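You operate a simulated robot arm through the tools that you are given. There is no shell and no other tool.

You run a simulated robot arm. Do the job below in one go: nothing can be reset, and whatever is moved stays where it is left.

## Task
Finish the half-full spindle with the grit 36 and grit 60 discs.
Fine: from below grit 36, a plate, grit 60, the dark plate; screw the nut down till the red band is hidden.

Only the result counts: the job must be done as asked and must still hold three seconds after the hand-in. Knocking over, shifting, dropping, spilling or breaking anything else fails it.

## Robot
A 6-joint arm with a two-finger parallel gripper, fixed in place. Base frame: the origin is at the foot of the arm, x ahead of it, y to its left, z up. Units: cm, rad, N and s.
Its first joint turns from -2.897 to 2.897 rad. Payload 3.91 kg.
The TCP is the grasp point between the finger pads, 3 cm short of the fingertips. In the tool frame z runs along the fingers and y along their closing line. Largest opening 11 cm; finger width 2, thickness 1; the body of the gripper, 4.8 by 11.2 cm, starts 5.5 cm behind the TCP.
Orientation is told as [roll, pitch, yaw] about the base's x, y, z axes, in that order, counted from this pose: with the fingers straight down and closing along the base's y, the tool's x points along the base's -x, its y along +y and its z along -z.

## Interface
- The arm moves only by the tool drive_tool. Its argument "moves" is a list of rows, each an object (a shift or turn left out is 0, a gripper value left out holds the last) with "dp": the shift along the tool's x, y, z in cm, a list of three; "turn": the turn, a rotation vector about the tool's x, y, z in rad, a list of three; "gripper": the finger opening in cm, from 0 to 11. In form: [{"dp": [tx, ty, tz], "turn": [ax, ay, az], "gripper": gripper}, ...]. A call has 1 to 20 rows; each row is the pose to reach, as a shift and turn from the pose commanded when the call began, along the tool's axes at that moment. Each row takes 0.2 s and may step no farther than 5 cm and 0.15 rad from the row before; otherwise, or with a gripper value out of range, the whole call is refused. Where a pose cannot be reached the arm comes as near as it can. A force on the tool above 90 N (or 10 N above the force at the start of the call, whichever is more), or a blocked arm, ends the call early, and 0.2 s more pass. The fingers move at their own pace (about 15.3 cm/s each) and stop on an object; they squeeze with about 29 N. The grip force told is the motor's: it shows also when the fingers shut on nothing. Time passes only in rows, and 0.2 s behind the last, so rows that repeat a pose let the fingers close. The reply holds the time, the measured pose of the TCP, the force on the tool along the base axes, the opening and the grip force, in the units named above and with some noise, with the torque about the TCP (base axes, N m) and any sound that the robot's microphone picked up, and new pictures: "views" is both (left out), scene, wrist or none.
- Cameras (640 x 400 px; columns grow to the right, rows downward): "scene" is fixed at [21.5, -50.94, 143.88]; the picture's right is [0.84, -0.55, 0.00], its down [-0.21, -0.31, -0.93] and it looks along [0.51, 0.78, -0.38] (base axes); focal length 376 px, centre (320, 200). "wrist" rides on the gripper at [7.2, 1.7, -10.3] in the tool frame; the picture's right is [-0.23, 0.97, 0.00], its down [-0.76, -0.18, -0.62] and it looks along [-0.61, -0.14, 0.78] (tool axes); focal length 222 px, centre (320, 200). There is no depth. A picture from a camera that has moved, and an enlarged one, comes with that camera's place and axes in the base frame and with its lens. The place of the scene camera against the robot may be out by one fixed shift of up to 1.8 cm in any direction.
- inspect(camera, box): a new picture of the part [left, top, right, bottom] of that camera's present view, enlarged. It takes no simulated time.
- sign_off(): hands the job in; it is judged then, once.

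Nothing tells you positions but the pictures and the camera data. Unless the task says otherwise, let go and move clear before handing in.

The tools are called after "Call:" as a command line: name --argument value ..., lists and objects as JSON in quotes. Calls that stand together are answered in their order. drive_tool: Moves the arm, as the interface text tells. Its arguments: {"type":"object","properties":{"moves":{"type":"array"},"views":{"type":"string","enum":["both","scene","wrist","none"]}},"required":["moves"]} The other tools are called the same way: inspect (camera, box) takes an enlarged picture of a part of a camera's view; sign_off () hands the job in.

At the start:

```text
time_s: 0.0
eef_pos: [45.86, 10.21, 128.29]
ee_rot: [0.001, 0.0, 0.002]
ft_force: [-0.7, 1.1, -1.0]
wrist_torque: [-0.02, 0.02, 0.03]
opening: 11.03
gripper_force: 0.1
```

scene: 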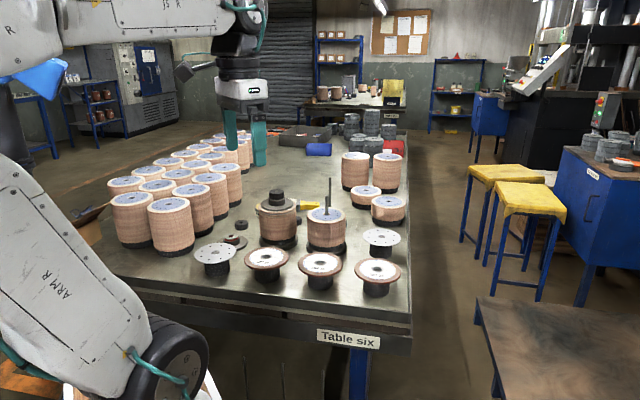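
wrist: 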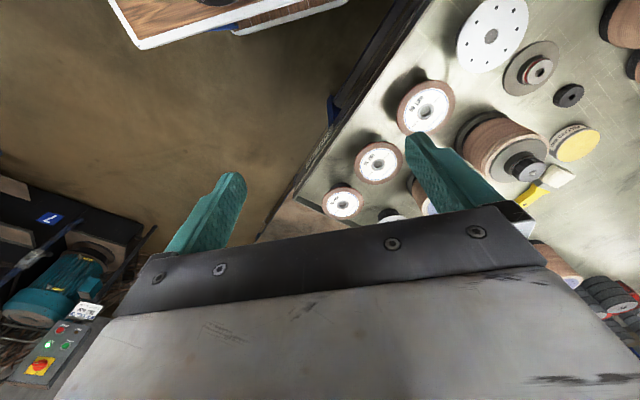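

I see a table with drums of discs, a half-full spindle with a rod, a finished spindle with a nut, three grinding discs on stands and two plates on stands. I will look closer first.

Call:
inspect --camera "scene" --box '[180, 170, 420, 320]'

Call:
inspect --camera "scene" --box '[220, 170, 340, 260]'

Call:
inspect --camera "scene" --box '[180, 220, 410, 310]'

Call:
inspect --camera "wrist" --box '[310, 0, 640, 250]'

```text
2.67 times, centred on (300, 245) of scene
camera zoom: at [21.5, -50.94, 143.88], right [0.84, -0.55, 0.0], down [-0.21, -0.31, -0.93], along [0.51, 0.78, -0.38], focal length 1002 px, centre (373, 80)
```

zoom: 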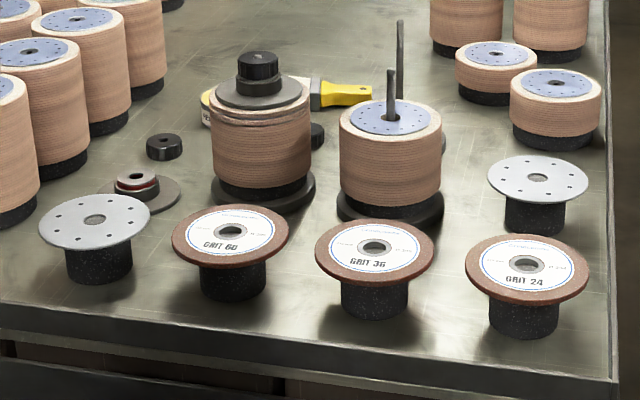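

```text
4.44 times, centred on (280, 215) of scene
camera zoom: at [21.5, -50.94, 143.88], right [0.84, -0.55, 0.0], down [-0.21, -0.31, -0.93], along [0.51, 0.78, -0.38], focal length 1670 px, centre (498, 133)
```

zoom: 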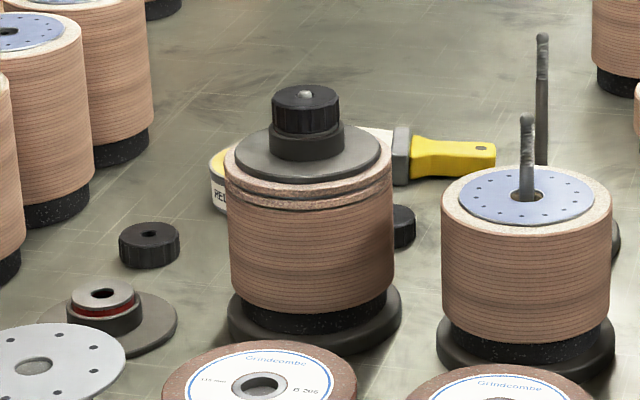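

```text
2.78 times, centred on (295, 265) of scene
camera zoom: at [21.5, -50.94, 143.88], right [0.84, -0.55, 0.0], down [-0.21, -0.31, -0.93], along [0.51, 0.78, -0.38], focal length 1045 px, centre (390, 19)
```

zoom: 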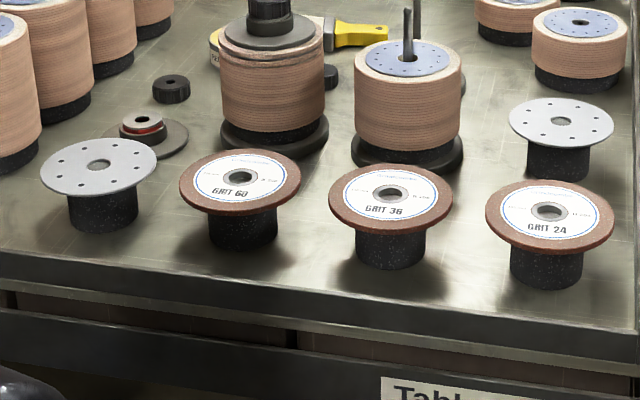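

```text
1.60 times, centred on (475, 125) of wrist
camera zoom: at [38.72, 11.93, 138.75], right [0.23, 0.97, 0.0], down [0.76, -0.18, 0.62], along [0.61, -0.14, -0.78], focal length 355 px, centre (72, 320)
```

zoom: 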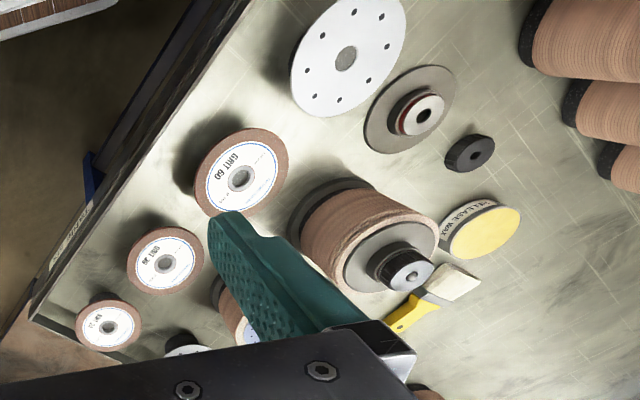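

Discs in a row along the front edge stand on black stands at about z 92 (table about z 86). The half-full spindle is near (80, 35), the full example to its left, and the dark plate with the red band and a loose nut lie further left. I'll move the wrist camera for closer looks.

Call:
drive_tool --moves '[{"dp": [-1, 3, 2]}, {"dp": [-2, 6, 4]}, {"dp": [-3, 9, 6]}, {"dp": [-4, 12, 8]}, {"dp": [-4, 12, 8]}]' --views "both"

```text
time_s: 1.2
eef_pos: [49.94, 22.0, 120.19]
ee_rot: [0.001, 0.001, 0.0]
ft_force: [0.9, 0.0, -0.2]
wrist_torque: [-0.01, -0.01, 0.03]
opening: 11.0
gripper_force: 0.0
camera wrist: at [42.79, 23.65, 130.71], right [0.23, 0.97, 0.0], down [0.76, -0.18, 0.62], along [0.61, -0.14, -0.78], focal length 222 px, centre (320, 200)
```

scene: 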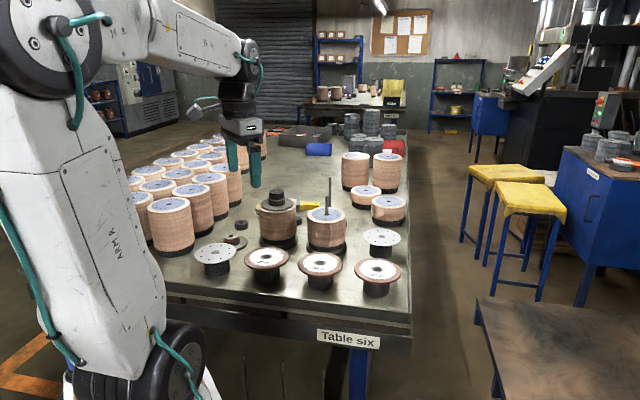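
wrist: 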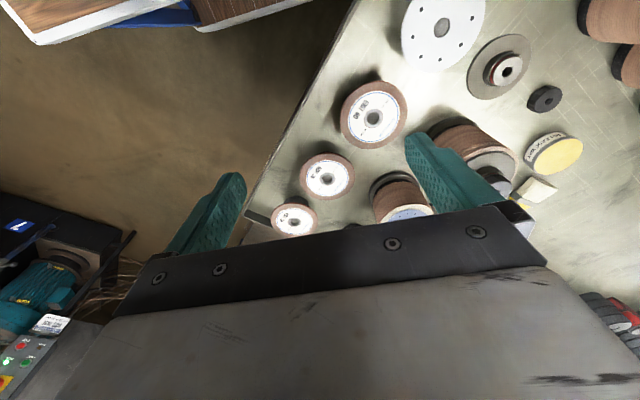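

The row of discs, dark plate and nut are now in the wrist view. Enlarging.

Call:
inspect --camera "wrist" --box '[380, 0, 600, 140]'

Call:
inspect --camera "wrist" --box '[240, 70, 460, 240]'

Call:
inspect --camera "scene" --box '[300, 170, 360, 210]'

Call:
inspect --camera "scene" --box '[180, 215, 260, 285]'

Call:
inspect --camera "scene" --box '[350, 215, 420, 265]'

```text
2.86 times, centred on (490, 70) of wrist
camera zoom: at [42.79, 23.65, 130.71], right [0.23, 0.97, 0.0], down [0.76, -0.18, 0.62], along [0.61, -0.14, -0.78], focal length 635 px, centre (-166, 571)
```

zoom: 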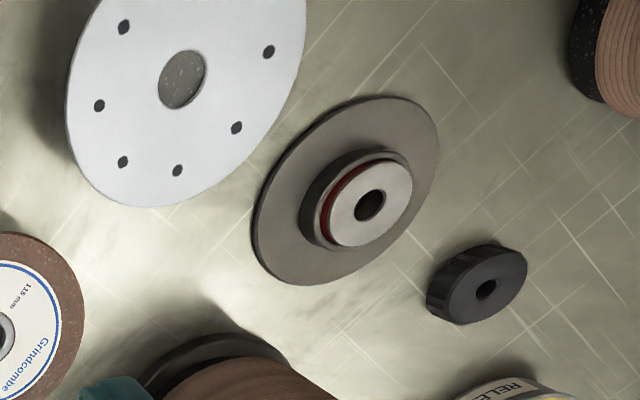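

```text
2.35 times, centred on (350, 155) of wrist
camera zoom: at [42.79, 23.65, 130.71], right [0.23, 0.97, 0.0], down [0.76, -0.18, 0.62], along [0.61, -0.14, -0.78], focal length 523 px, centre (249, 306)
```

zoom: 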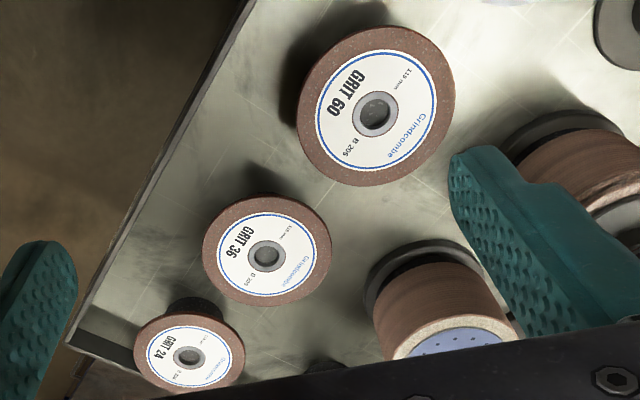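

```text
10.00 times, centred on (330, 190) of scene
camera zoom: at [21.5, -50.94, 143.88], right [0.84, -0.55, 0.0], down [-0.21, -0.31, -0.93], along [0.51, 0.78, -0.38], focal length 3756 px, centre (220, 300)
```

zoom: 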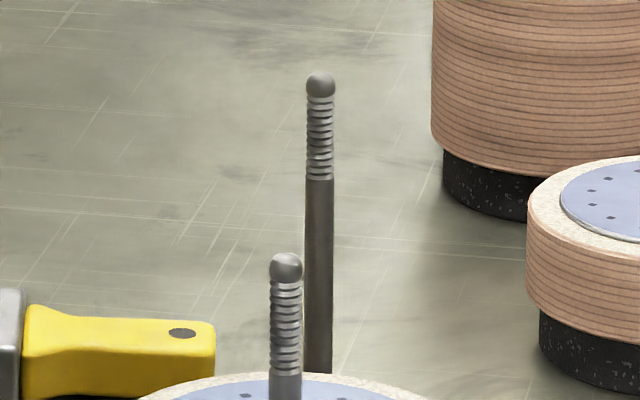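

```text
5.71 times, centred on (220, 250) of scene
camera zoom: at [21.5, -50.94, 143.88], right [0.84, -0.55, 0.0], down [-0.21, -0.31, -0.93], along [0.51, 0.78, -0.38], focal length 2147 px, centre (891, -86)
```

zoom: 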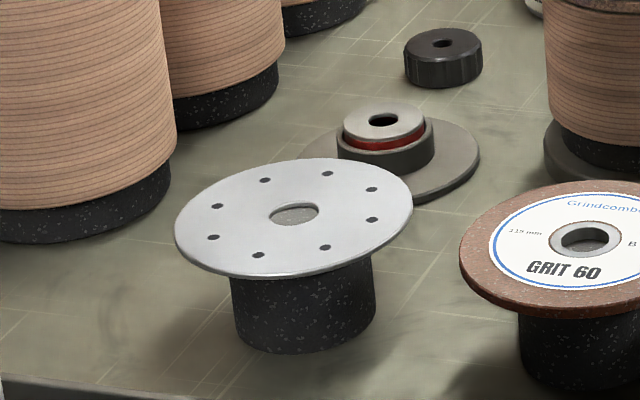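

```text
8.00 times, centred on (385, 240) of scene
camera zoom: at [21.5, -50.94, 143.88], right [0.84, -0.55, 0.0], down [-0.21, -0.31, -0.93], along [0.51, 0.78, -0.38], focal length 3005 px, centre (-200, -120)
```

zoom: 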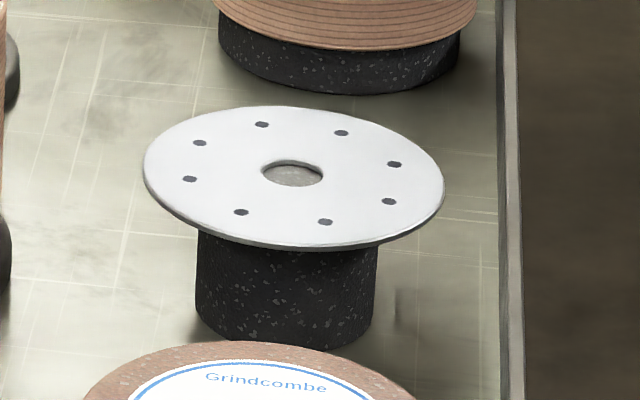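

Wrist and scene views agree: grit 60 near (57.5, 29.8), grit 36 near (68, 19.5), dark plate near (56, 53). Discs are wider than the gripper opening, so I'll pinch their overhanging rims with the tool laid flat. I'll rotate the tool horizontal high above the table to test that pose.

Call:
drive_tool --moves '[{"dp": [-1.25, 0.67, 0.0], "turn": [-0.1236, -0.0512, 0.0512]}, {"dp": [-2.5, 1.33, 0.0], "turn": [-0.2472, -0.1023, 0.1023]}, {"dp": [-3.75, 2.0, 0.0], "turn": [-0.3708, -0.1535, 0.1535]}, {"dp": [-5.0, 2.67, 0.0], "turn": [-0.4943, -0.2047, 0.2047]}, {"dp": [-6.25, 3.33, 0.0], "turn": [-0.6179, -0.2558, 0.2558]}, {"dp": [-7.5, 4.0, 0.0], "turn": [-0.7415, -0.307, 0.307]}, {"dp": [-8.75, 4.67, 0.0], "turn": [-0.8651, -0.3582, 0.3582]}, {"dp": [-10.0, 5.33, 0.0], "turn": [-0.9887, -0.4093, 0.4093]}, {"dp": [-11.25, 6.0, 0.0], "turn": [-1.1123, -0.4605, 0.4605]}, {"dp": [-12.5, 6.67, 0.0], "turn": [-1.2358, -0.5117, 0.5117]}, {"dp": [-13.75, 7.33, 0.0], "turn": [-1.3594, -0.5628, 0.5628]}, {"dp": [-15.0, 8.0, 0.0], "turn": [-1.483, -0.614, 0.614]}, {"dp": [-15.0, 8.0, 0.0], "turn": [-1.483, -0.614, 0.614]}]' --views "both"

```text
time_s: 4.0
eef_pos: [64.93, 30.09, 120.4]
ee_rot: [1.572, 0.002, -0.783]
ft_force: [0.2, 0.6, -0.1]
wrist_torque: [0.02, 0.04, 0.04]
opening: 11.0
gripper_force: 0.0
camera wrist: at [52.64, 27.85, 122.05], right [0.16, -0.16, 0.97], down [0.1, -0.98, -0.18], along [0.98, 0.13, -0.14], focal length 222 px, centre (320, 200)
```

scene: 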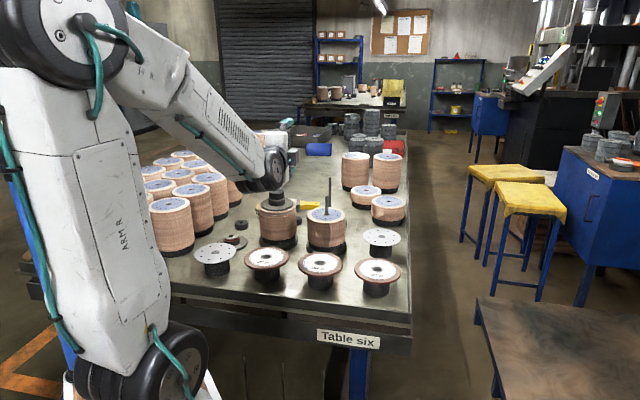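
wrist: 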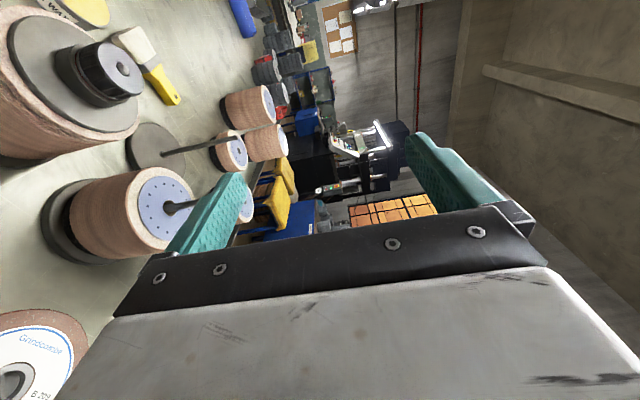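

The horizontal pose is reachable. I want to see how far the wrist joint hangs below the gripper before lowering.

Call:
inspect --camera "scene" --box '[200, 90, 340, 200]'

Call:
inspect --camera "wrist" --box '[0, 0, 320, 260]'

```text
3.64 times, centred on (270, 145) of scene
camera zoom: at [21.5, -50.94, 143.88], right [0.84, -0.55, 0.0], down [-0.21, -0.31, -0.93], along [0.51, 0.78, -0.38], focal length 1366 px, centre (502, 400)
```

zoom: 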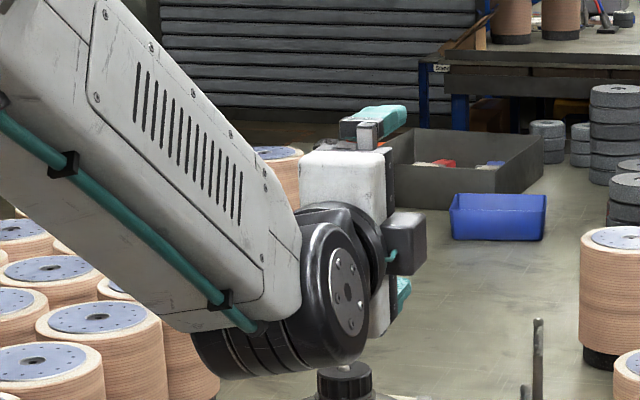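

```text
1.54 times, centred on (160, 130) of wrist
camera zoom: at [52.64, 27.85, 122.05], right [0.16, -0.16, 0.97], down [0.1, -0.98, -0.18], along [0.98, 0.13, -0.14], focal length 342 px, centre (566, 308)
```

zoom: 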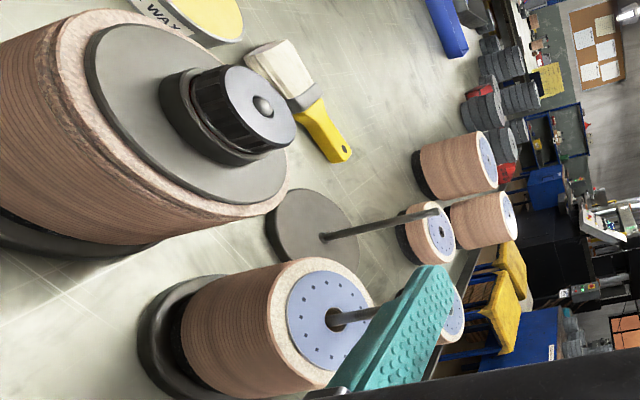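

The wrist hangs only about 5 cm below the tool axis, so front-edge approach over the table edge works. I'll move to a pre-approach in front of grit 36 at z about 100.

Call:
drive_tool --moves '[{"dp": [-2.0, 0, -4.0]}, {"dp": [-4.0, 0, -8.0]}, {"dp": [-6.0, 0, -12.0]}, {"dp": [-8.0, 0, -16.0]}, {"dp": [-9.7, 0, -19.3]}, {"dp": [-9.7, -4, -19.3]}, {"dp": [-9.7, -8, -19.3]}, {"dp": [-9.7, -12, -19.3]}, {"dp": [-9.7, -16, -19.3], "gripper": 5}, {"dp": [-9.7, -20, -19.3], "gripper": 5}, {"dp": [-9.7, -22, -19.3], "gripper": 5}, {"dp": [-9.7, -22, -19.3], "gripper": 5}]' --views "both"

```text
time_s: 6.6
eef_pos: [69.86, 7.79, 96.47]
ee_rot: [1.572, 0.001, -0.784]
ft_force: [0.0, -0.6, 0.2]
wrist_torque: [0.0, -0.02, 0.01]
opening: 5.03
gripper_force: 0.1
out of reach, approached as far as the arm can: row 2, 3, 4, 5, 6, 7, 8, 9, 10, 11, 12
camera wrist: at [57.57, 5.65, 98.26], right [0.16, -0.16, 0.97], down [0.1, -0.98, -0.18], along [0.98, 0.12, -0.14], focal length 222 px, centre (320, 200)
```

scene: 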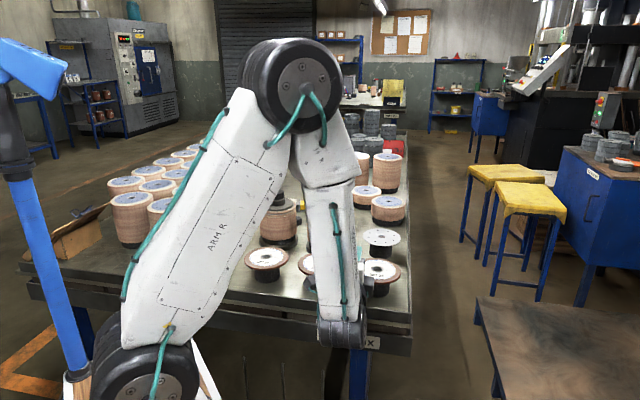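
wrist: 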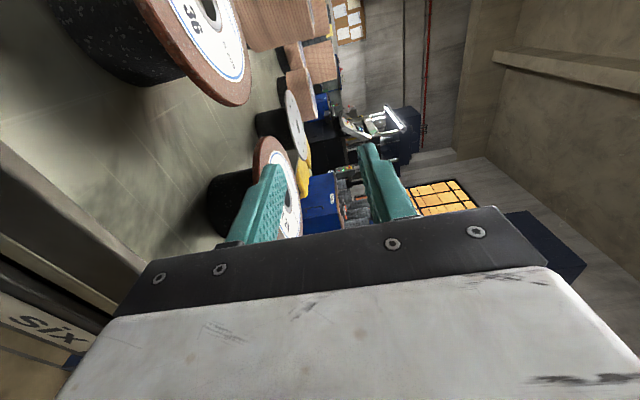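

The arm folded to its inner reach limit, so a 45° approach at grit 36 is too close; I'll need a more sideways direction. First I check what the commanded pose is now and look at the disc edges.

Call:
drive_tool --moves '[{"dp": [0, 0, 0]}]' --views "none"

Call:
inspect --camera "wrist" --box '[40, 0, 340, 250]'

Call:
inspect --camera "scene" --box '[280, 220, 420, 360]'

```text
time_s: 7.0
eef_pos: [69.97, 7.84, 96.47]
ee_rot: [1.573, 0.0, -0.784]
ft_force: [-0.4, 1.0, -1.6]
wrist_torque: [-0.02, 0.0, -0.01]
opening: 5.01
gripper_force: 0.1
```

```text
1.60 times, centred on (190, 125) of wrist
camera zoom: at [57.58, 5.65, 98.28], right [0.16, -0.16, 0.97], down [0.1, -0.98, -0.18], along [0.98, 0.12, -0.14], focal length 355 px, centre (528, 320)
```

zoom: 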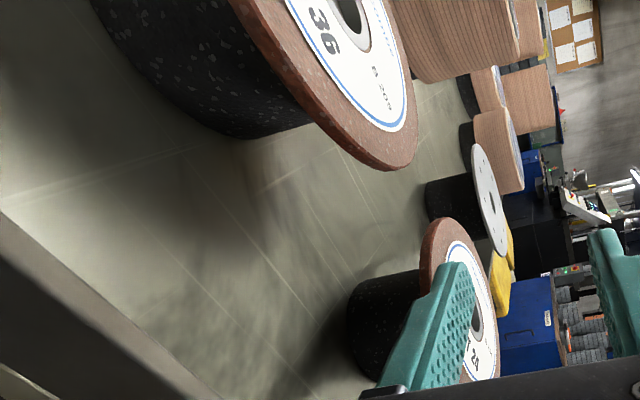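

```text
2.86 times, centred on (350, 290) of scene
camera zoom: at [21.5, -50.94, 143.88], right [0.84, -0.55, 0.0], down [-0.21, -0.31, -0.93], along [0.51, 0.78, -0.38], focal length 1073 px, centre (234, -57)
```

zoom: 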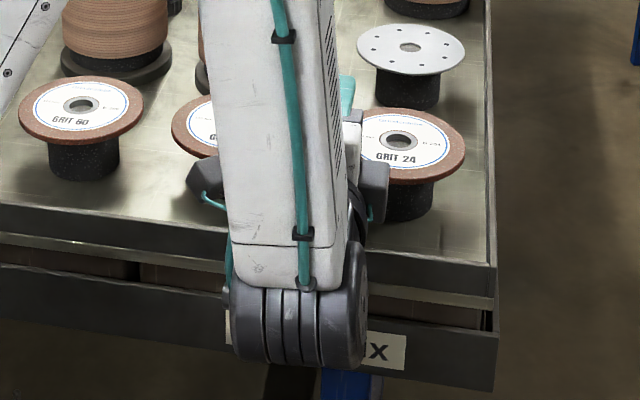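

Discs' tops come out at z≈92.2 and the table at ≈86.7, so a flat tool would scrape its body on the table unless pitched a little. I'll approach grit 36 from bearing about 75°, pitched about 7° down; first I lift and turn there.

Call:
drive_tool --moves '[{"dp": [0, 1.5, 0]}, {"dp": [0, 3, 0]}, {"dp": [0, 3, 0], "turn": [0.0299, 0.1308, -0.008]}, {"dp": [0, 3, 0], "turn": [0.0597, 0.2615, -0.016]}, {"dp": [0, 3, 0], "turn": [0.0896, 0.3923, -0.024]}, {"dp": [0, 3, 0], "turn": [0.1194, 0.523, -0.032]}, {"dp": [1.9, 2.3, -1.6], "turn": [0.1194, 0.523, -0.032], "gripper": 4}, {"dp": [3.68, 1.5, -3.11], "turn": [0.1194, 0.523, -0.032], "gripper": 4}, {"dp": [3.68, 1.5, -3.11], "turn": [0.1194, 0.523, -0.032], "gripper": 4}]' --views "both"

```text
time_s: 9.0
eef_pos: [64.56, 7.94, 97.52]
ee_rot: [1.448, -0.001, -0.263]
ft_force: [0.0, 1.1, 0.3]
wrist_torque: [-0.01, 0.03, -0.02]
opening: 4.02
gripper_force: 0.1
out of reach, approached as far as the arm can: row 1, 2
camera wrist: at [55.06, 0.07, 100.6], right [0.25, 0.06, 0.97], down [0.57, -0.82, -0.1], along [0.78, 0.58, -0.24], focal length 222 px, centre (320, 200)
```

scene: 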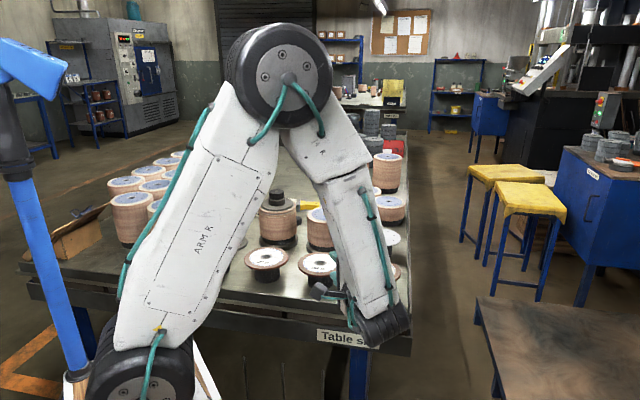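
wrist: 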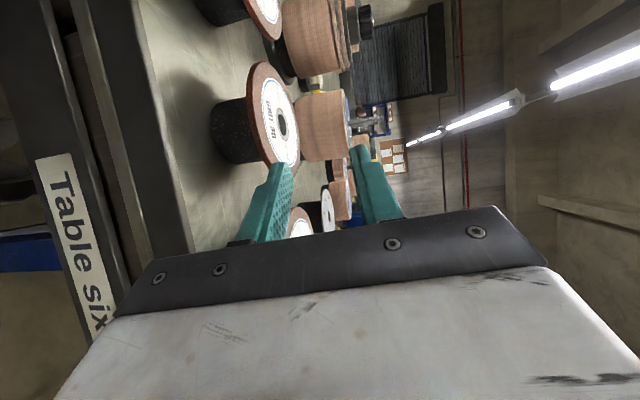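

Now pointing at grit 36 from in front of it. Enlarging to pin down the disc's centre and edge heights.

Call:
inspect --camera "wrist" --box '[140, 30, 340, 250]'

```text
1.82 times, centred on (240, 140) of wrist
camera zoom: at [55.06, 0.07, 100.6], right [0.25, 0.06, 0.97], down [0.57, -0.82, -0.1], along [0.78, 0.58, -0.24], focal length 404 px, centre (466, 309)
```

zoom: 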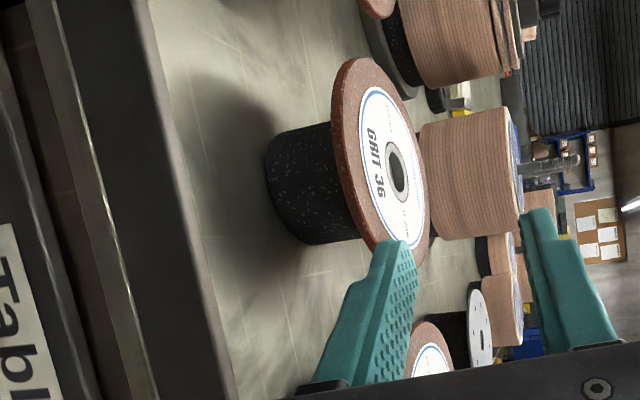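

Grit 36's centre is near (67.8, 19.4) with its top at z≈92.2. I'll lower to its level and slide the open fingers around the near rim.

Call:
drive_tool --moves '[{"dp": [-0.08, -2.2, 0.43], "gripper": 4}, {"dp": [-0.165, -4.4, 0.856], "gripper": 4}, {"dp": [-0.165, -4.4, 2.3], "gripper": 4}, {"dp": [-0.165, -4.4, 3.2], "gripper": 4}]' --views "both"

```text
time_s: 10.0
eef_pos: [65.6, 10.48, 92.83]
ee_rot: [1.449, 0.0, -0.26]
ft_force: [0.4, -0.4, 0.1]
wrist_torque: [0.02, 0.02, 0.01]
opening: 3.98
gripper_force: 0.1
camera wrist: at [56.06, 2.65, 95.92], right [0.25, 0.05, 0.97], down [0.57, -0.82, -0.1], along [0.78, 0.58, -0.23], focal length 222 px, centre (320, 200)
```

scene: 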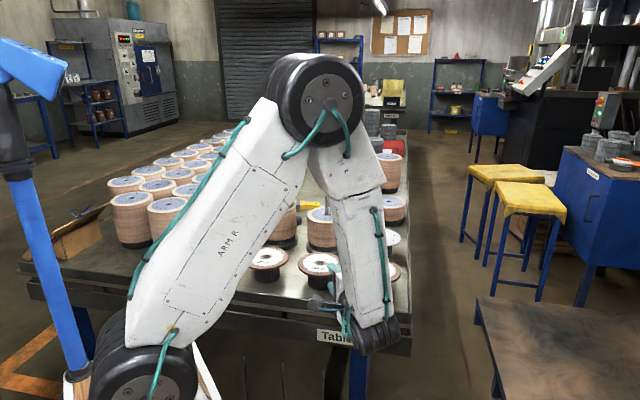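
wrist: 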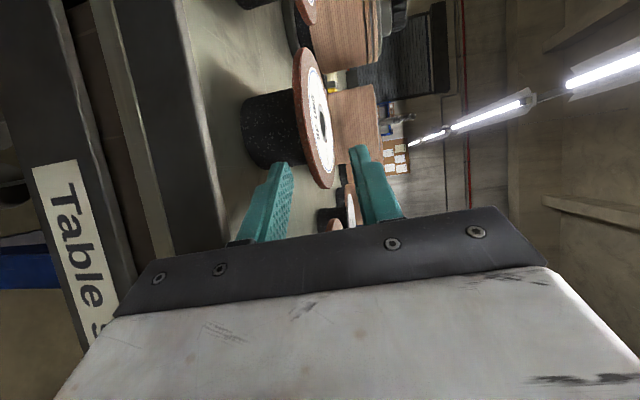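

Call:
inspect --camera "wrist" --box '[220, 30, 420, 250]'

Call:
inspect --camera "scene" --box '[290, 230, 420, 360]'

```text
1.82 times, centred on (320, 140) of wrist
camera zoom: at [56.06, 2.65, 95.92], right [0.25, 0.05, 0.97], down [0.57, -0.82, -0.1], along [0.78, 0.58, -0.23], focal length 404 px, centre (320, 309)
```

zoom: 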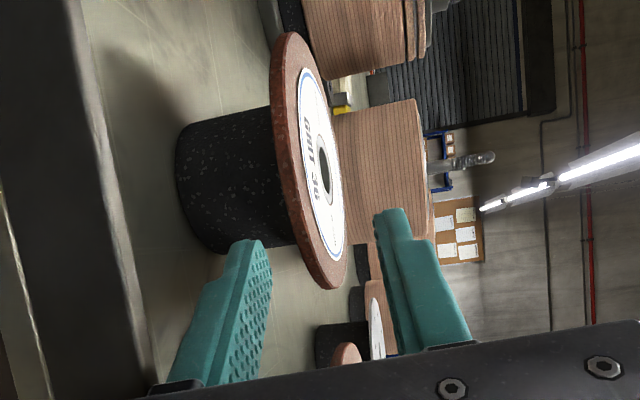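

```text
3.08 times, centred on (355, 295) of scene
camera zoom: at [21.5, -50.94, 143.88], right [0.84, -0.55, 0.0], down [-0.21, -0.31, -0.93], along [0.51, 0.78, -0.38], focal length 1156 px, centre (212, -92)
```

zoom: 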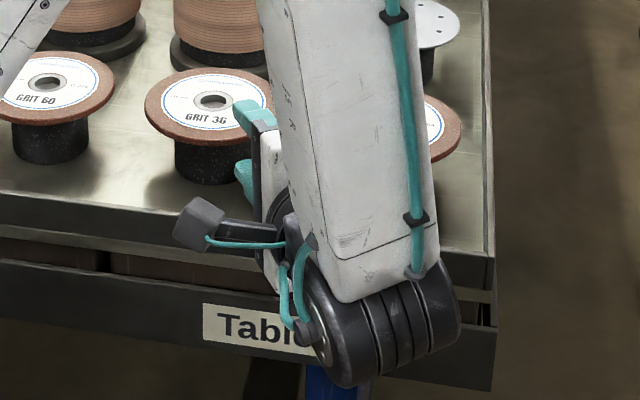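

Fingers straddle the near rim with tips just outside it. I'll advance 2 cm and close slowly.

Call:
drive_tool --moves '[{"dp": [0, 0, 1.0], "gripper": 4}, {"dp": [0, 0, 2.0], "gripper": 4}, {"dp": [0, 0, 2.0], "gripper": 3.2}, {"dp": [0, 0, 2.0], "gripper": 2.6}]' --views "wrist"

Call:
inspect --camera "wrist" --box '[220, 30, 420, 250]'

```text
time_s: 10.5
eef_pos: [65.75, 10.73, 92.79]
ee_rot: [1.449, 0.002, -0.275]
ft_force: [-41.5, -99.2, 29.1]
wrist_torque: [-5.76, 1.41, -3.35]
opening: 3.98
gripper_force: 0.0
stopped in row 2: the force on the tool passed its limit at 110 N (the readings are from after the stop); the commanded pose is now the measured one
camera wrist: at [56.12, 3.05, 95.89], right [0.25, 0.05, 0.97], down [0.56, -0.82, -0.1], along [0.79, 0.56, -0.24], focal length 222 px, centre (320, 200)
```

wrist: 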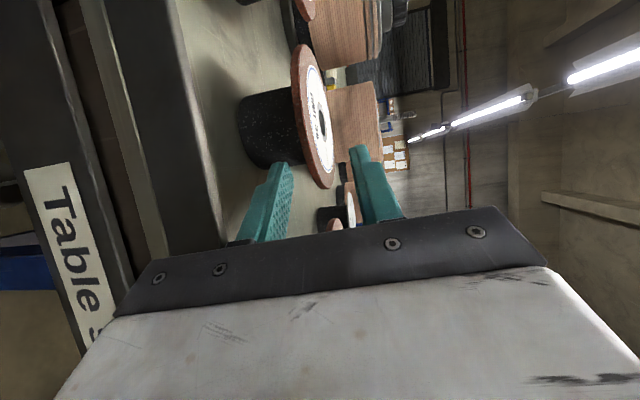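

```text
1.82 times, centred on (320, 140) of wrist
camera zoom: at [56.12, 3.05, 95.89], right [0.25, 0.05, 0.97], down [0.56, -0.82, -0.1], along [0.79, 0.56, -0.24], focal length 404 px, centre (320, 309)
```

zoom: 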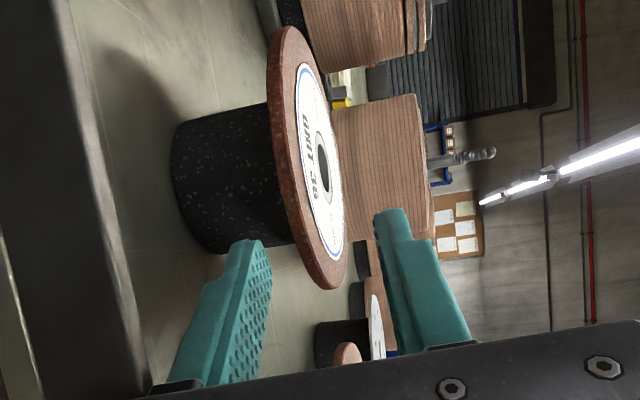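

The gripper body's lower corner struck a raised lip along the table's front edge (about z 88 or higher); the disc wasn't touched. I'll back off, pitch the tool to about 12° so the body clears the lip, and check.

Call:
drive_tool --moves '[{"dp": [0.1, 0.2, -1.2], "gripper": 4.6}, {"dp": [0.38, 0.9, -1.86], "turn": [0.0436, 0, 0], "gripper": 4.6}, {"dp": [0.38, 1.424, -1.86], "turn": [0.0876, 0, 0], "gripper": 4.6}, {"dp": [0.38, 1.424, -1.86], "turn": [0.0876, 0, 0], "gripper": 4.6}]' --views "both"

Call:
inspect --camera "wrist" --box '[0, 0, 420, 260]'

Call:
inspect --camera "scene" --box '[200, 230, 420, 360]'

```text
time_s: 11.5
eef_pos: [64.88, 9.86, 94.25]
ee_rot: [1.359, 0.002, -0.266]
ft_force: [0.2, -0.1, 0.4]
wrist_torque: [-0.01, 0.0, 0.02]
opening: 4.6
gripper_force: 0.1
camera wrist: at [55.47, 2.33, 98.3], right [0.27, 0.14, 0.95], down [0.56, -0.82, -0.04], along [0.78, 0.55, -0.3], focal length 222 px, centre (320, 200)
```

scene: 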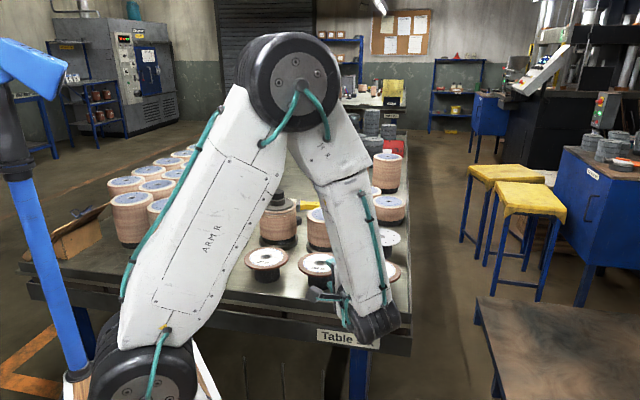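
wrist: 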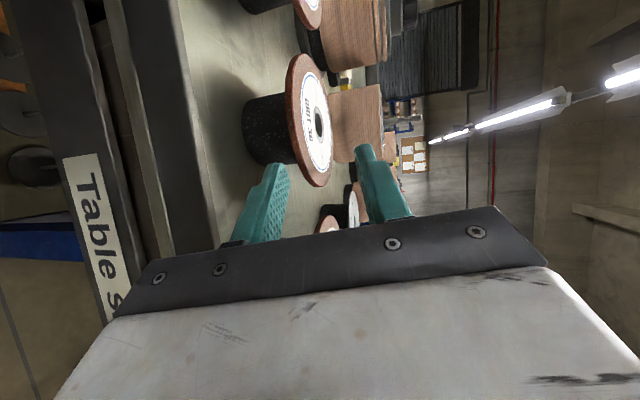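

```text
1.52 times, centred on (210, 130) of wrist
camera zoom: at [55.47, 2.33, 98.3], right [0.27, 0.14, 0.95], down [0.56, -0.82, -0.04], along [0.78, 0.55, -0.3], focal length 338 px, centre (488, 307)
```

zoom: 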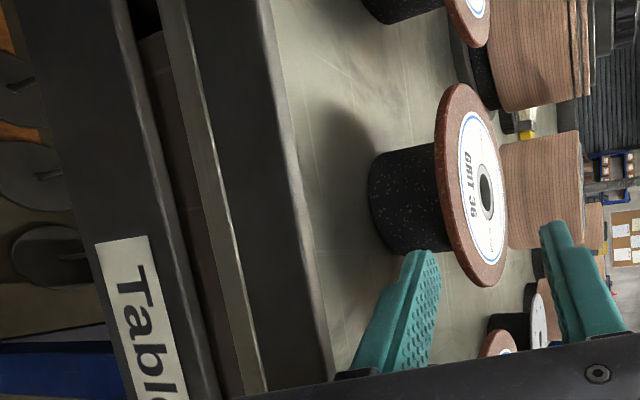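

```text
2.91 times, centred on (310, 295) of scene
camera zoom: at [21.5, -50.94, 143.88], right [0.84, -0.55, 0.0], down [-0.21, -0.31, -0.93], along [0.51, 0.78, -0.38], focal length 1093 px, centre (349, -76)
```

zoom: 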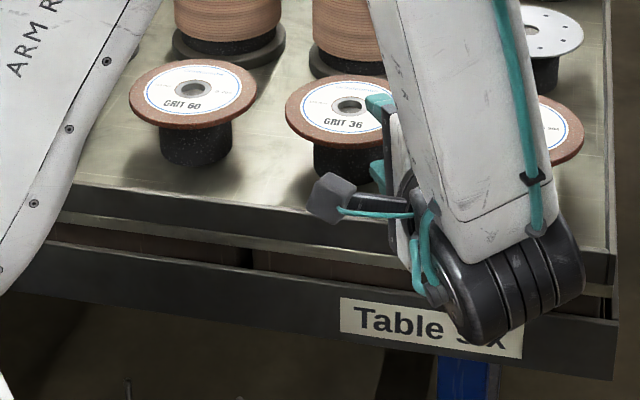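

Views agree on a raised lip with its top near z 89 along the front edge. I'll pitch to 16° and come in higher so the body clears it, with the fingers opened a bit more.

Call:
drive_tool --moves '[{"dp": [-0.29, 0.782, -0.405], "turn": [0.068, 0, 0], "gripper": 5.4}, {"dp": [-0.29, 0.782, -0.405], "turn": [0.068, 0, 0], "gripper": 5.4}, {"dp": [-0.29, 0.721, 0.493], "turn": [0.068, 0, 0], "gripper": 5.4}, {"dp": [-0.29, 0.66, 1.391], "turn": [0.068, 0, 0], "gripper": 5.4}, {"dp": [-0.29, 0.6, 2.289], "turn": [0.068, 0, 0], "gripper": 5.4}, {"dp": [-0.29, 0.539, 3.187], "turn": [0.068, 0, 0], "gripper": 5.4}, {"dp": [-0.29, 0.539, 3.187], "turn": [0.068, 0, 0], "gripper": 5.4}]' --views "both"

Call:
inspect --camera "wrist" --box '[200, 30, 420, 250]'

Call:
inspect --camera "scene" --box '[200, 230, 420, 360]'

```text
time_s: 13.1
eef_pos: [66.21, 12.89, 94.17]
ee_rot: [1.291, 0.002, -0.266]
ft_force: [0.2, -0.3, -0.4]
wrist_torque: [-0.04, 0.01, 0.05]
opening: 5.38
gripper_force: 0.1
camera wrist: at [56.84, 5.68, 98.74], right [0.29, 0.2, 0.94], down [0.56, -0.83, 0.0], along [0.77, 0.53, -0.35], focal length 222 px, centre (320, 200)
```

scene: 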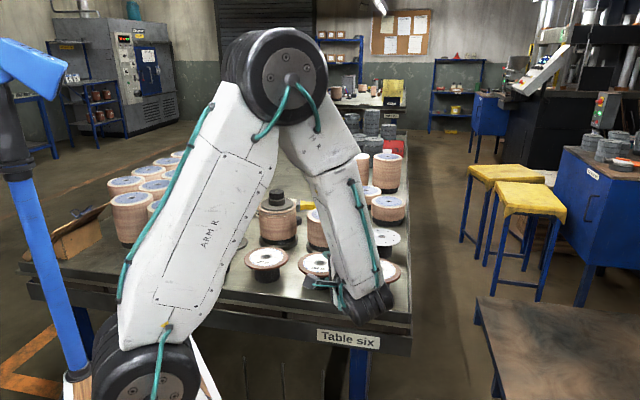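
wrist: 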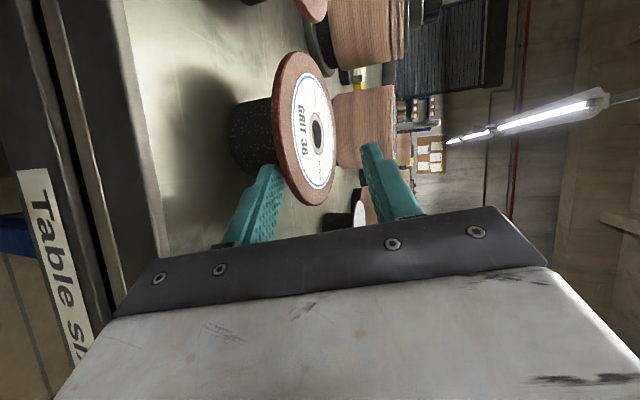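

```text
1.82 times, centred on (310, 140) of wrist
camera zoom: at [56.84, 5.68, 98.74], right [0.29, 0.2, 0.94], down [0.56, -0.83, 0.0], along [0.77, 0.53, -0.35], focal length 404 px, centre (338, 309)
```

zoom: 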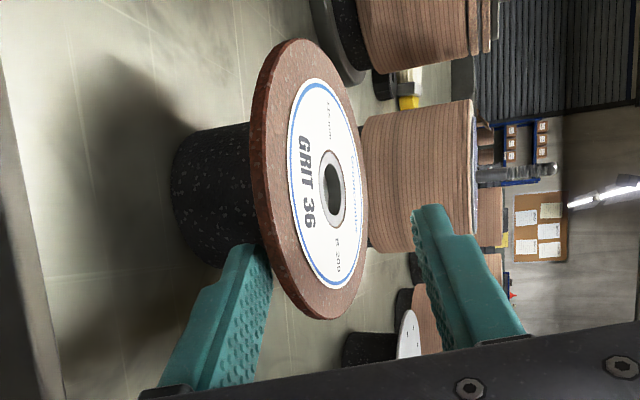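

```text
2.91 times, centred on (310, 295) of scene
camera zoom: at [21.5, -50.94, 143.88], right [0.84, -0.55, 0.0], down [-0.21, -0.31, -0.93], along [0.51, 0.78, -0.38], focal length 1093 px, centre (349, -76)
```

zoom: 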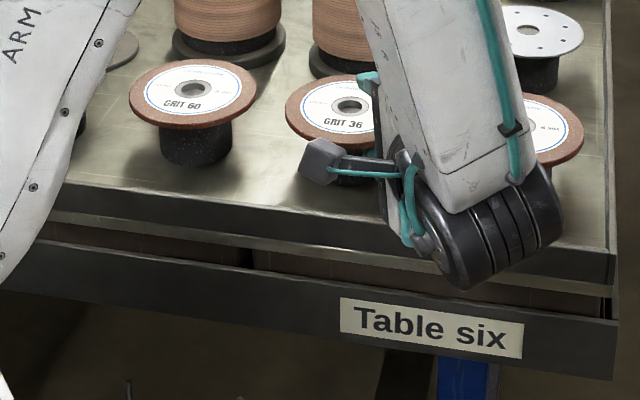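

Fingers are around the rim without contact. Closing slowly.

Call:
drive_tool --moves '[{"gripper": 4.8}, {"gripper": 4.2}, {"gripper": 3.8}, {"gripper": 3.4}, {"gripper": 3.0}, {"gripper": 2.7}, {"gripper": 2.4}, {"gripper": 2.1}]' --views "wrist"

Call:
inspect --camera "wrist" --box '[200, 30, 420, 250]'

```text
time_s: 14.9
eef_pos: [66.18, 12.87, 94.19]
ee_rot: [1.291, 0.002, -0.267]
ft_force: [0.3, -0.4, 0.5]
wrist_torque: [-0.02, 0.0, -0.02]
opening: 2.12
gripper_force: 0.1
camera wrist: at [56.84, 5.67, 98.74], right [0.29, 0.2, 0.94], down [0.56, -0.83, 0.0], along [0.77, 0.53, -0.35], focal length 222 px, centre (320, 200)
```

wrist: 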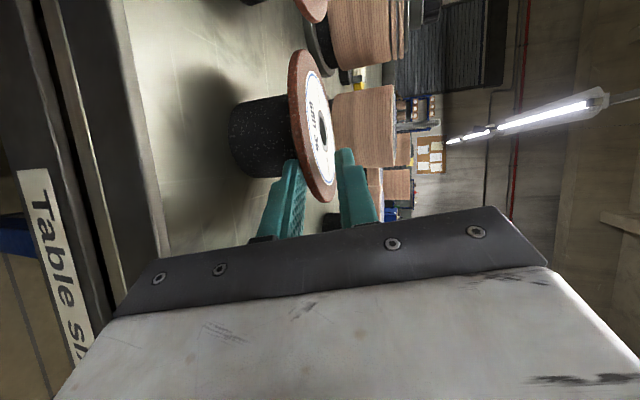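

```text
1.82 times, centred on (310, 140) of wrist
camera zoom: at [56.84, 5.67, 98.74], right [0.29, 0.2, 0.94], down [0.56, -0.83, 0.0], along [0.77, 0.53, -0.35], focal length 404 px, centre (338, 309)
```

zoom: 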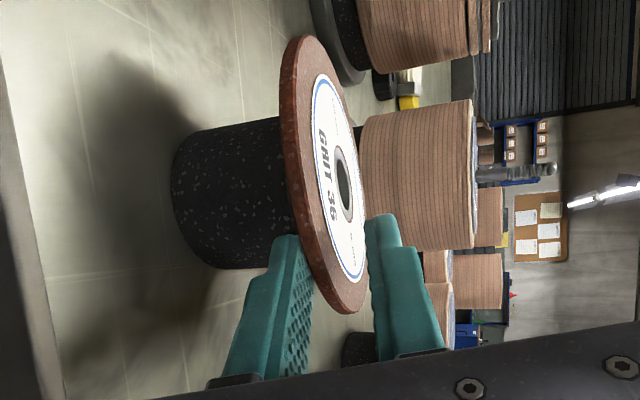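

The disc's rim is rising and tilting into the pads as hoped. Continuing to close.

Call:
drive_tool --moves '[{"gripper": 1.9}, {"gripper": 1.7}, {"gripper": 1.5}, {"gripper": 1.3}, {"gripper": 1.1}, {"gripper": 0.9}, {"gripper": 0.6}, {"gripper": 0.3}, {"gripper": 0}]' --views "wrist"

Call:
inspect --camera "wrist" --box '[200, 30, 420, 250]'

```text
time_s: 16.9
eef_pos: [66.25, 13.08, 94.11]
ee_rot: [1.293, 0.002, -0.266]
ft_force: [1.8, 1.6, 4.8]
wrist_torque: [0.45, -0.12, -0.02]
opening: 0.61
gripper_force: 28.8
camera wrist: at [56.84, 5.67, 98.76], right [0.29, 0.2, 0.94], down [0.56, -0.83, 0.0], along [0.77, 0.53, -0.35], focal length 222 px, centre (320, 200)
```

wrist: 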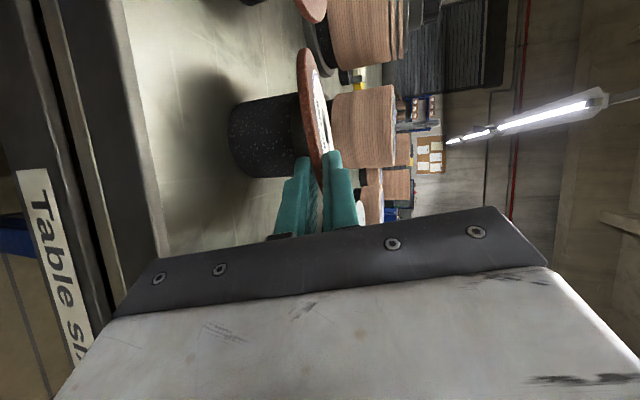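

```text
1.82 times, centred on (310, 140) of wrist
camera zoom: at [56.84, 5.67, 98.76], right [0.29, 0.2, 0.94], down [0.56, -0.83, 0.0], along [0.77, 0.53, -0.35], focal length 404 px, centre (338, 309)
```

zoom: 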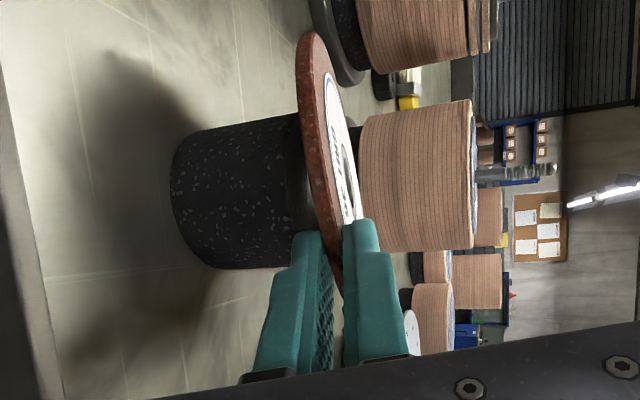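

Grit 36 is clamped (0.6 cm thick). Lifting straight up gently.

Call:
drive_tool --moves '[{"dp": [0, 0.48, -0.138]}, {"dp": [0, 0.96, -0.276]}, {"dp": [0, 1.92, -0.551]}, {"dp": [0, 3.84, -1.1]}, {"dp": [0, 6.73, -1.93]}, {"dp": [0, 9.61, -2.76]}, {"dp": [0, 9.61, -2.76]}]' --views "both"

Call:
inspect --camera "wrist" --box '[200, 30, 420, 250]'

Call:
inspect --camera "scene" --box '[200, 180, 420, 320]'

```text
time_s: 18.5
eef_pos: [66.26, 13.01, 104.16]
ee_rot: [1.292, 0.001, -0.266]
ft_force: [0.1, 0.7, -1.4]
wrist_torque: [-0.14, 0.01, 0.02]
opening: 0.56
gripper_force: 29.0
camera wrist: at [56.87, 5.79, 108.75], right [0.29, 0.2, 0.94], down [0.56, -0.83, 0.0], along [0.77, 0.53, -0.35], focal length 222 px, centre (320, 200)
```

scene: 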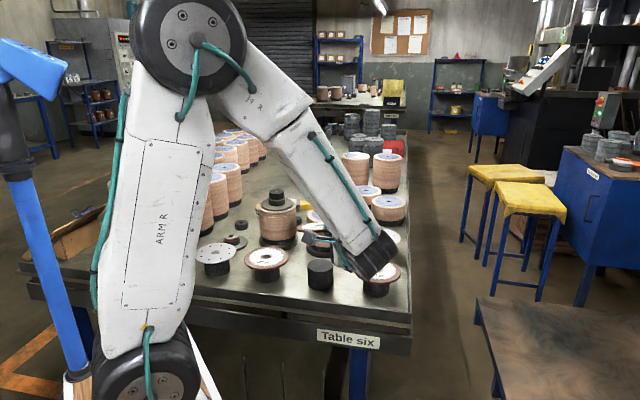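
wrist: 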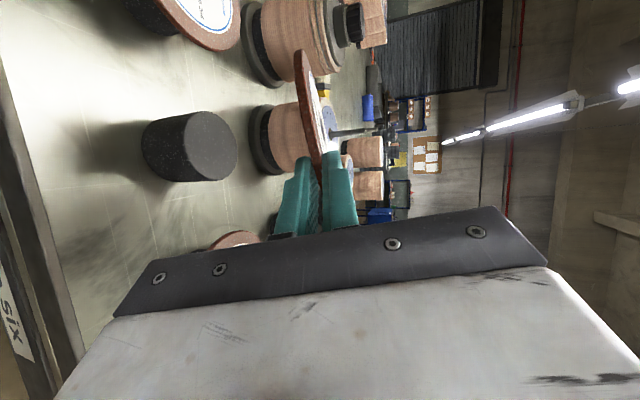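

```text
1.82 times, centred on (310, 140) of wrist
camera zoom: at [56.87, 5.79, 108.75], right [0.29, 0.2, 0.94], down [0.56, -0.83, 0.0], along [0.77, 0.53, -0.35], focal length 404 px, centre (338, 309)
```

zoom: 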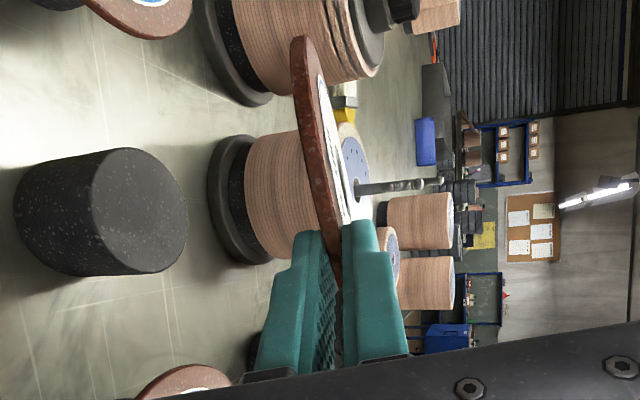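

```text
2.86 times, centred on (310, 250) of scene
camera zoom: at [21.5, -50.94, 143.88], right [0.84, -0.55, 0.0], down [-0.21, -0.31, -0.93], along [0.51, 0.78, -0.38], focal length 1073 px, centre (349, 57)
```

zoom: 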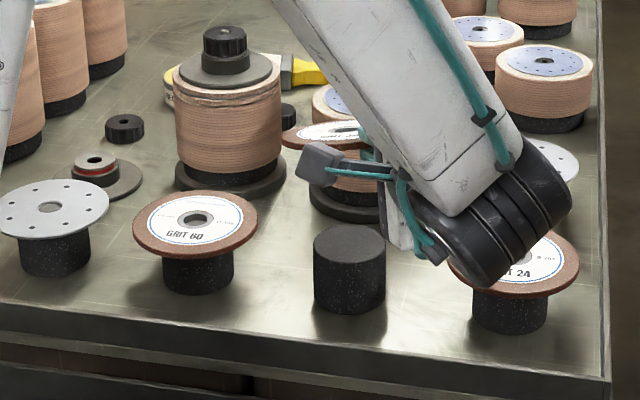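

Grit 36 is held securely and its stand is undisturbed. The half-full spindle's rod is near (79.9, 34.4), tip about z 103–104.5. I'll raise, turn to bearing 40° with 9° pitch, and hover above it.

Call:
drive_tool --moves '[{"dp": [0, 3.85, -1.1]}, {"dp": [0, 7.69, -2.2]}, {"dp": [-0.81, 8.72, 1.39], "turn": [-0.0237, -0.1185, 0.0263]}, {"dp": [-1.62, 9.75, 4.97], "turn": [-0.0474, -0.2371, 0.0526]}, {"dp": [-2.42, 10.77, 8.56], "turn": [-0.071, -0.3556, 0.0788]}, {"dp": [-3.23, 11.8, 12.14], "turn": [-0.0947, -0.4742, 0.1051]}, {"dp": [-4.04, 12.83, 15.73], "turn": [-0.1184, -0.5927, 0.1314]}, {"dp": [-4.04, 12.83, 15.73], "turn": [-0.1184, -0.5927, 0.1314]}]' --views "both"

Call:
inspect --camera "wrist" --box '[160, 0, 420, 250]'

Call:
inspect --camera "scene" --box '[240, 120, 420, 260]'

```text
time_s: 20.3
eef_pos: [75.15, 30.21, 112.36]
ee_rot: [1.411, 0.002, -0.874]
ft_force: [0.4, 0.2, -1.1]
wrist_torque: [-0.08, 0.08, 0.0]
opening: 0.56
gripper_force: 29.0
camera wrist: at [62.97, 29.34, 115.68], right [0.26, -0.08, 0.96], down [-0.01, -1.0, -0.08], along [0.96, 0.02, -0.26], focal length 222 px, centre (320, 200)
```

scene: 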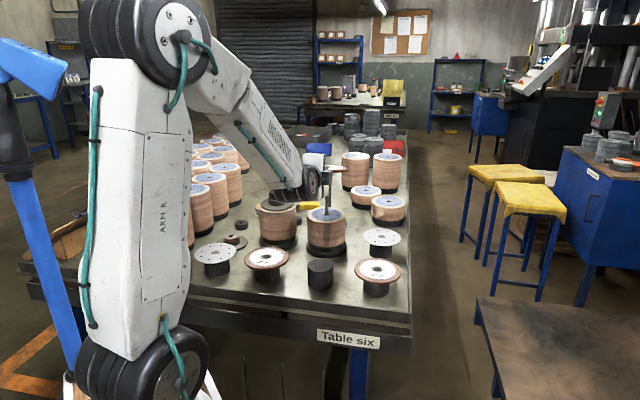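
wrist: 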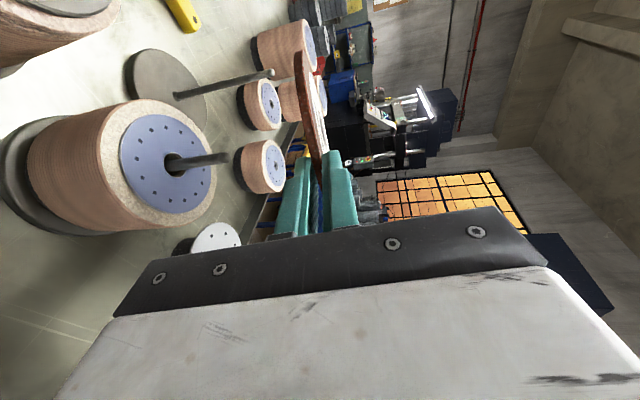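

```text
1.60 times, centred on (290, 125) of wrist
camera zoom: at [62.97, 29.34, 115.68], right [0.26, -0.08, 0.96], down [-0.01, -1.0, -0.08], along [0.96, 0.02, -0.26], focal length 355 px, centre (368, 320)
```

zoom: 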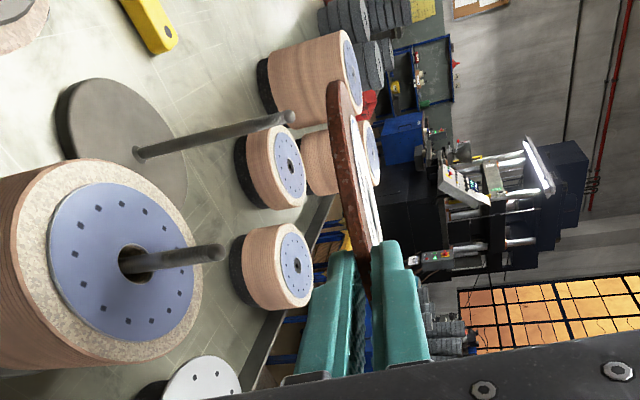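

```text
2.86 times, centred on (330, 190) of scene
camera zoom: at [21.5, -50.94, 143.88], right [0.84, -0.55, 0.0], down [-0.21, -0.31, -0.93], along [0.51, 0.78, -0.38], focal length 1073 px, centre (291, 229)
```

zoom: 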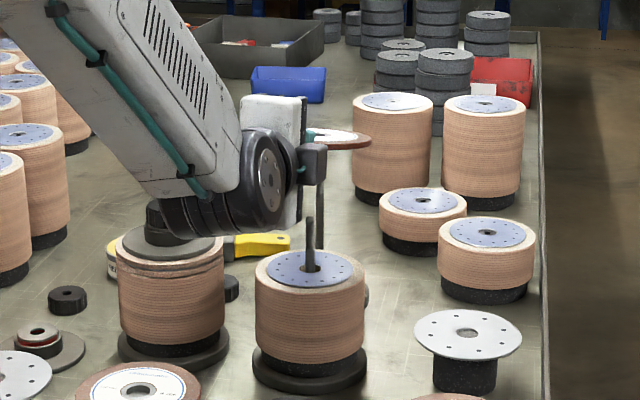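

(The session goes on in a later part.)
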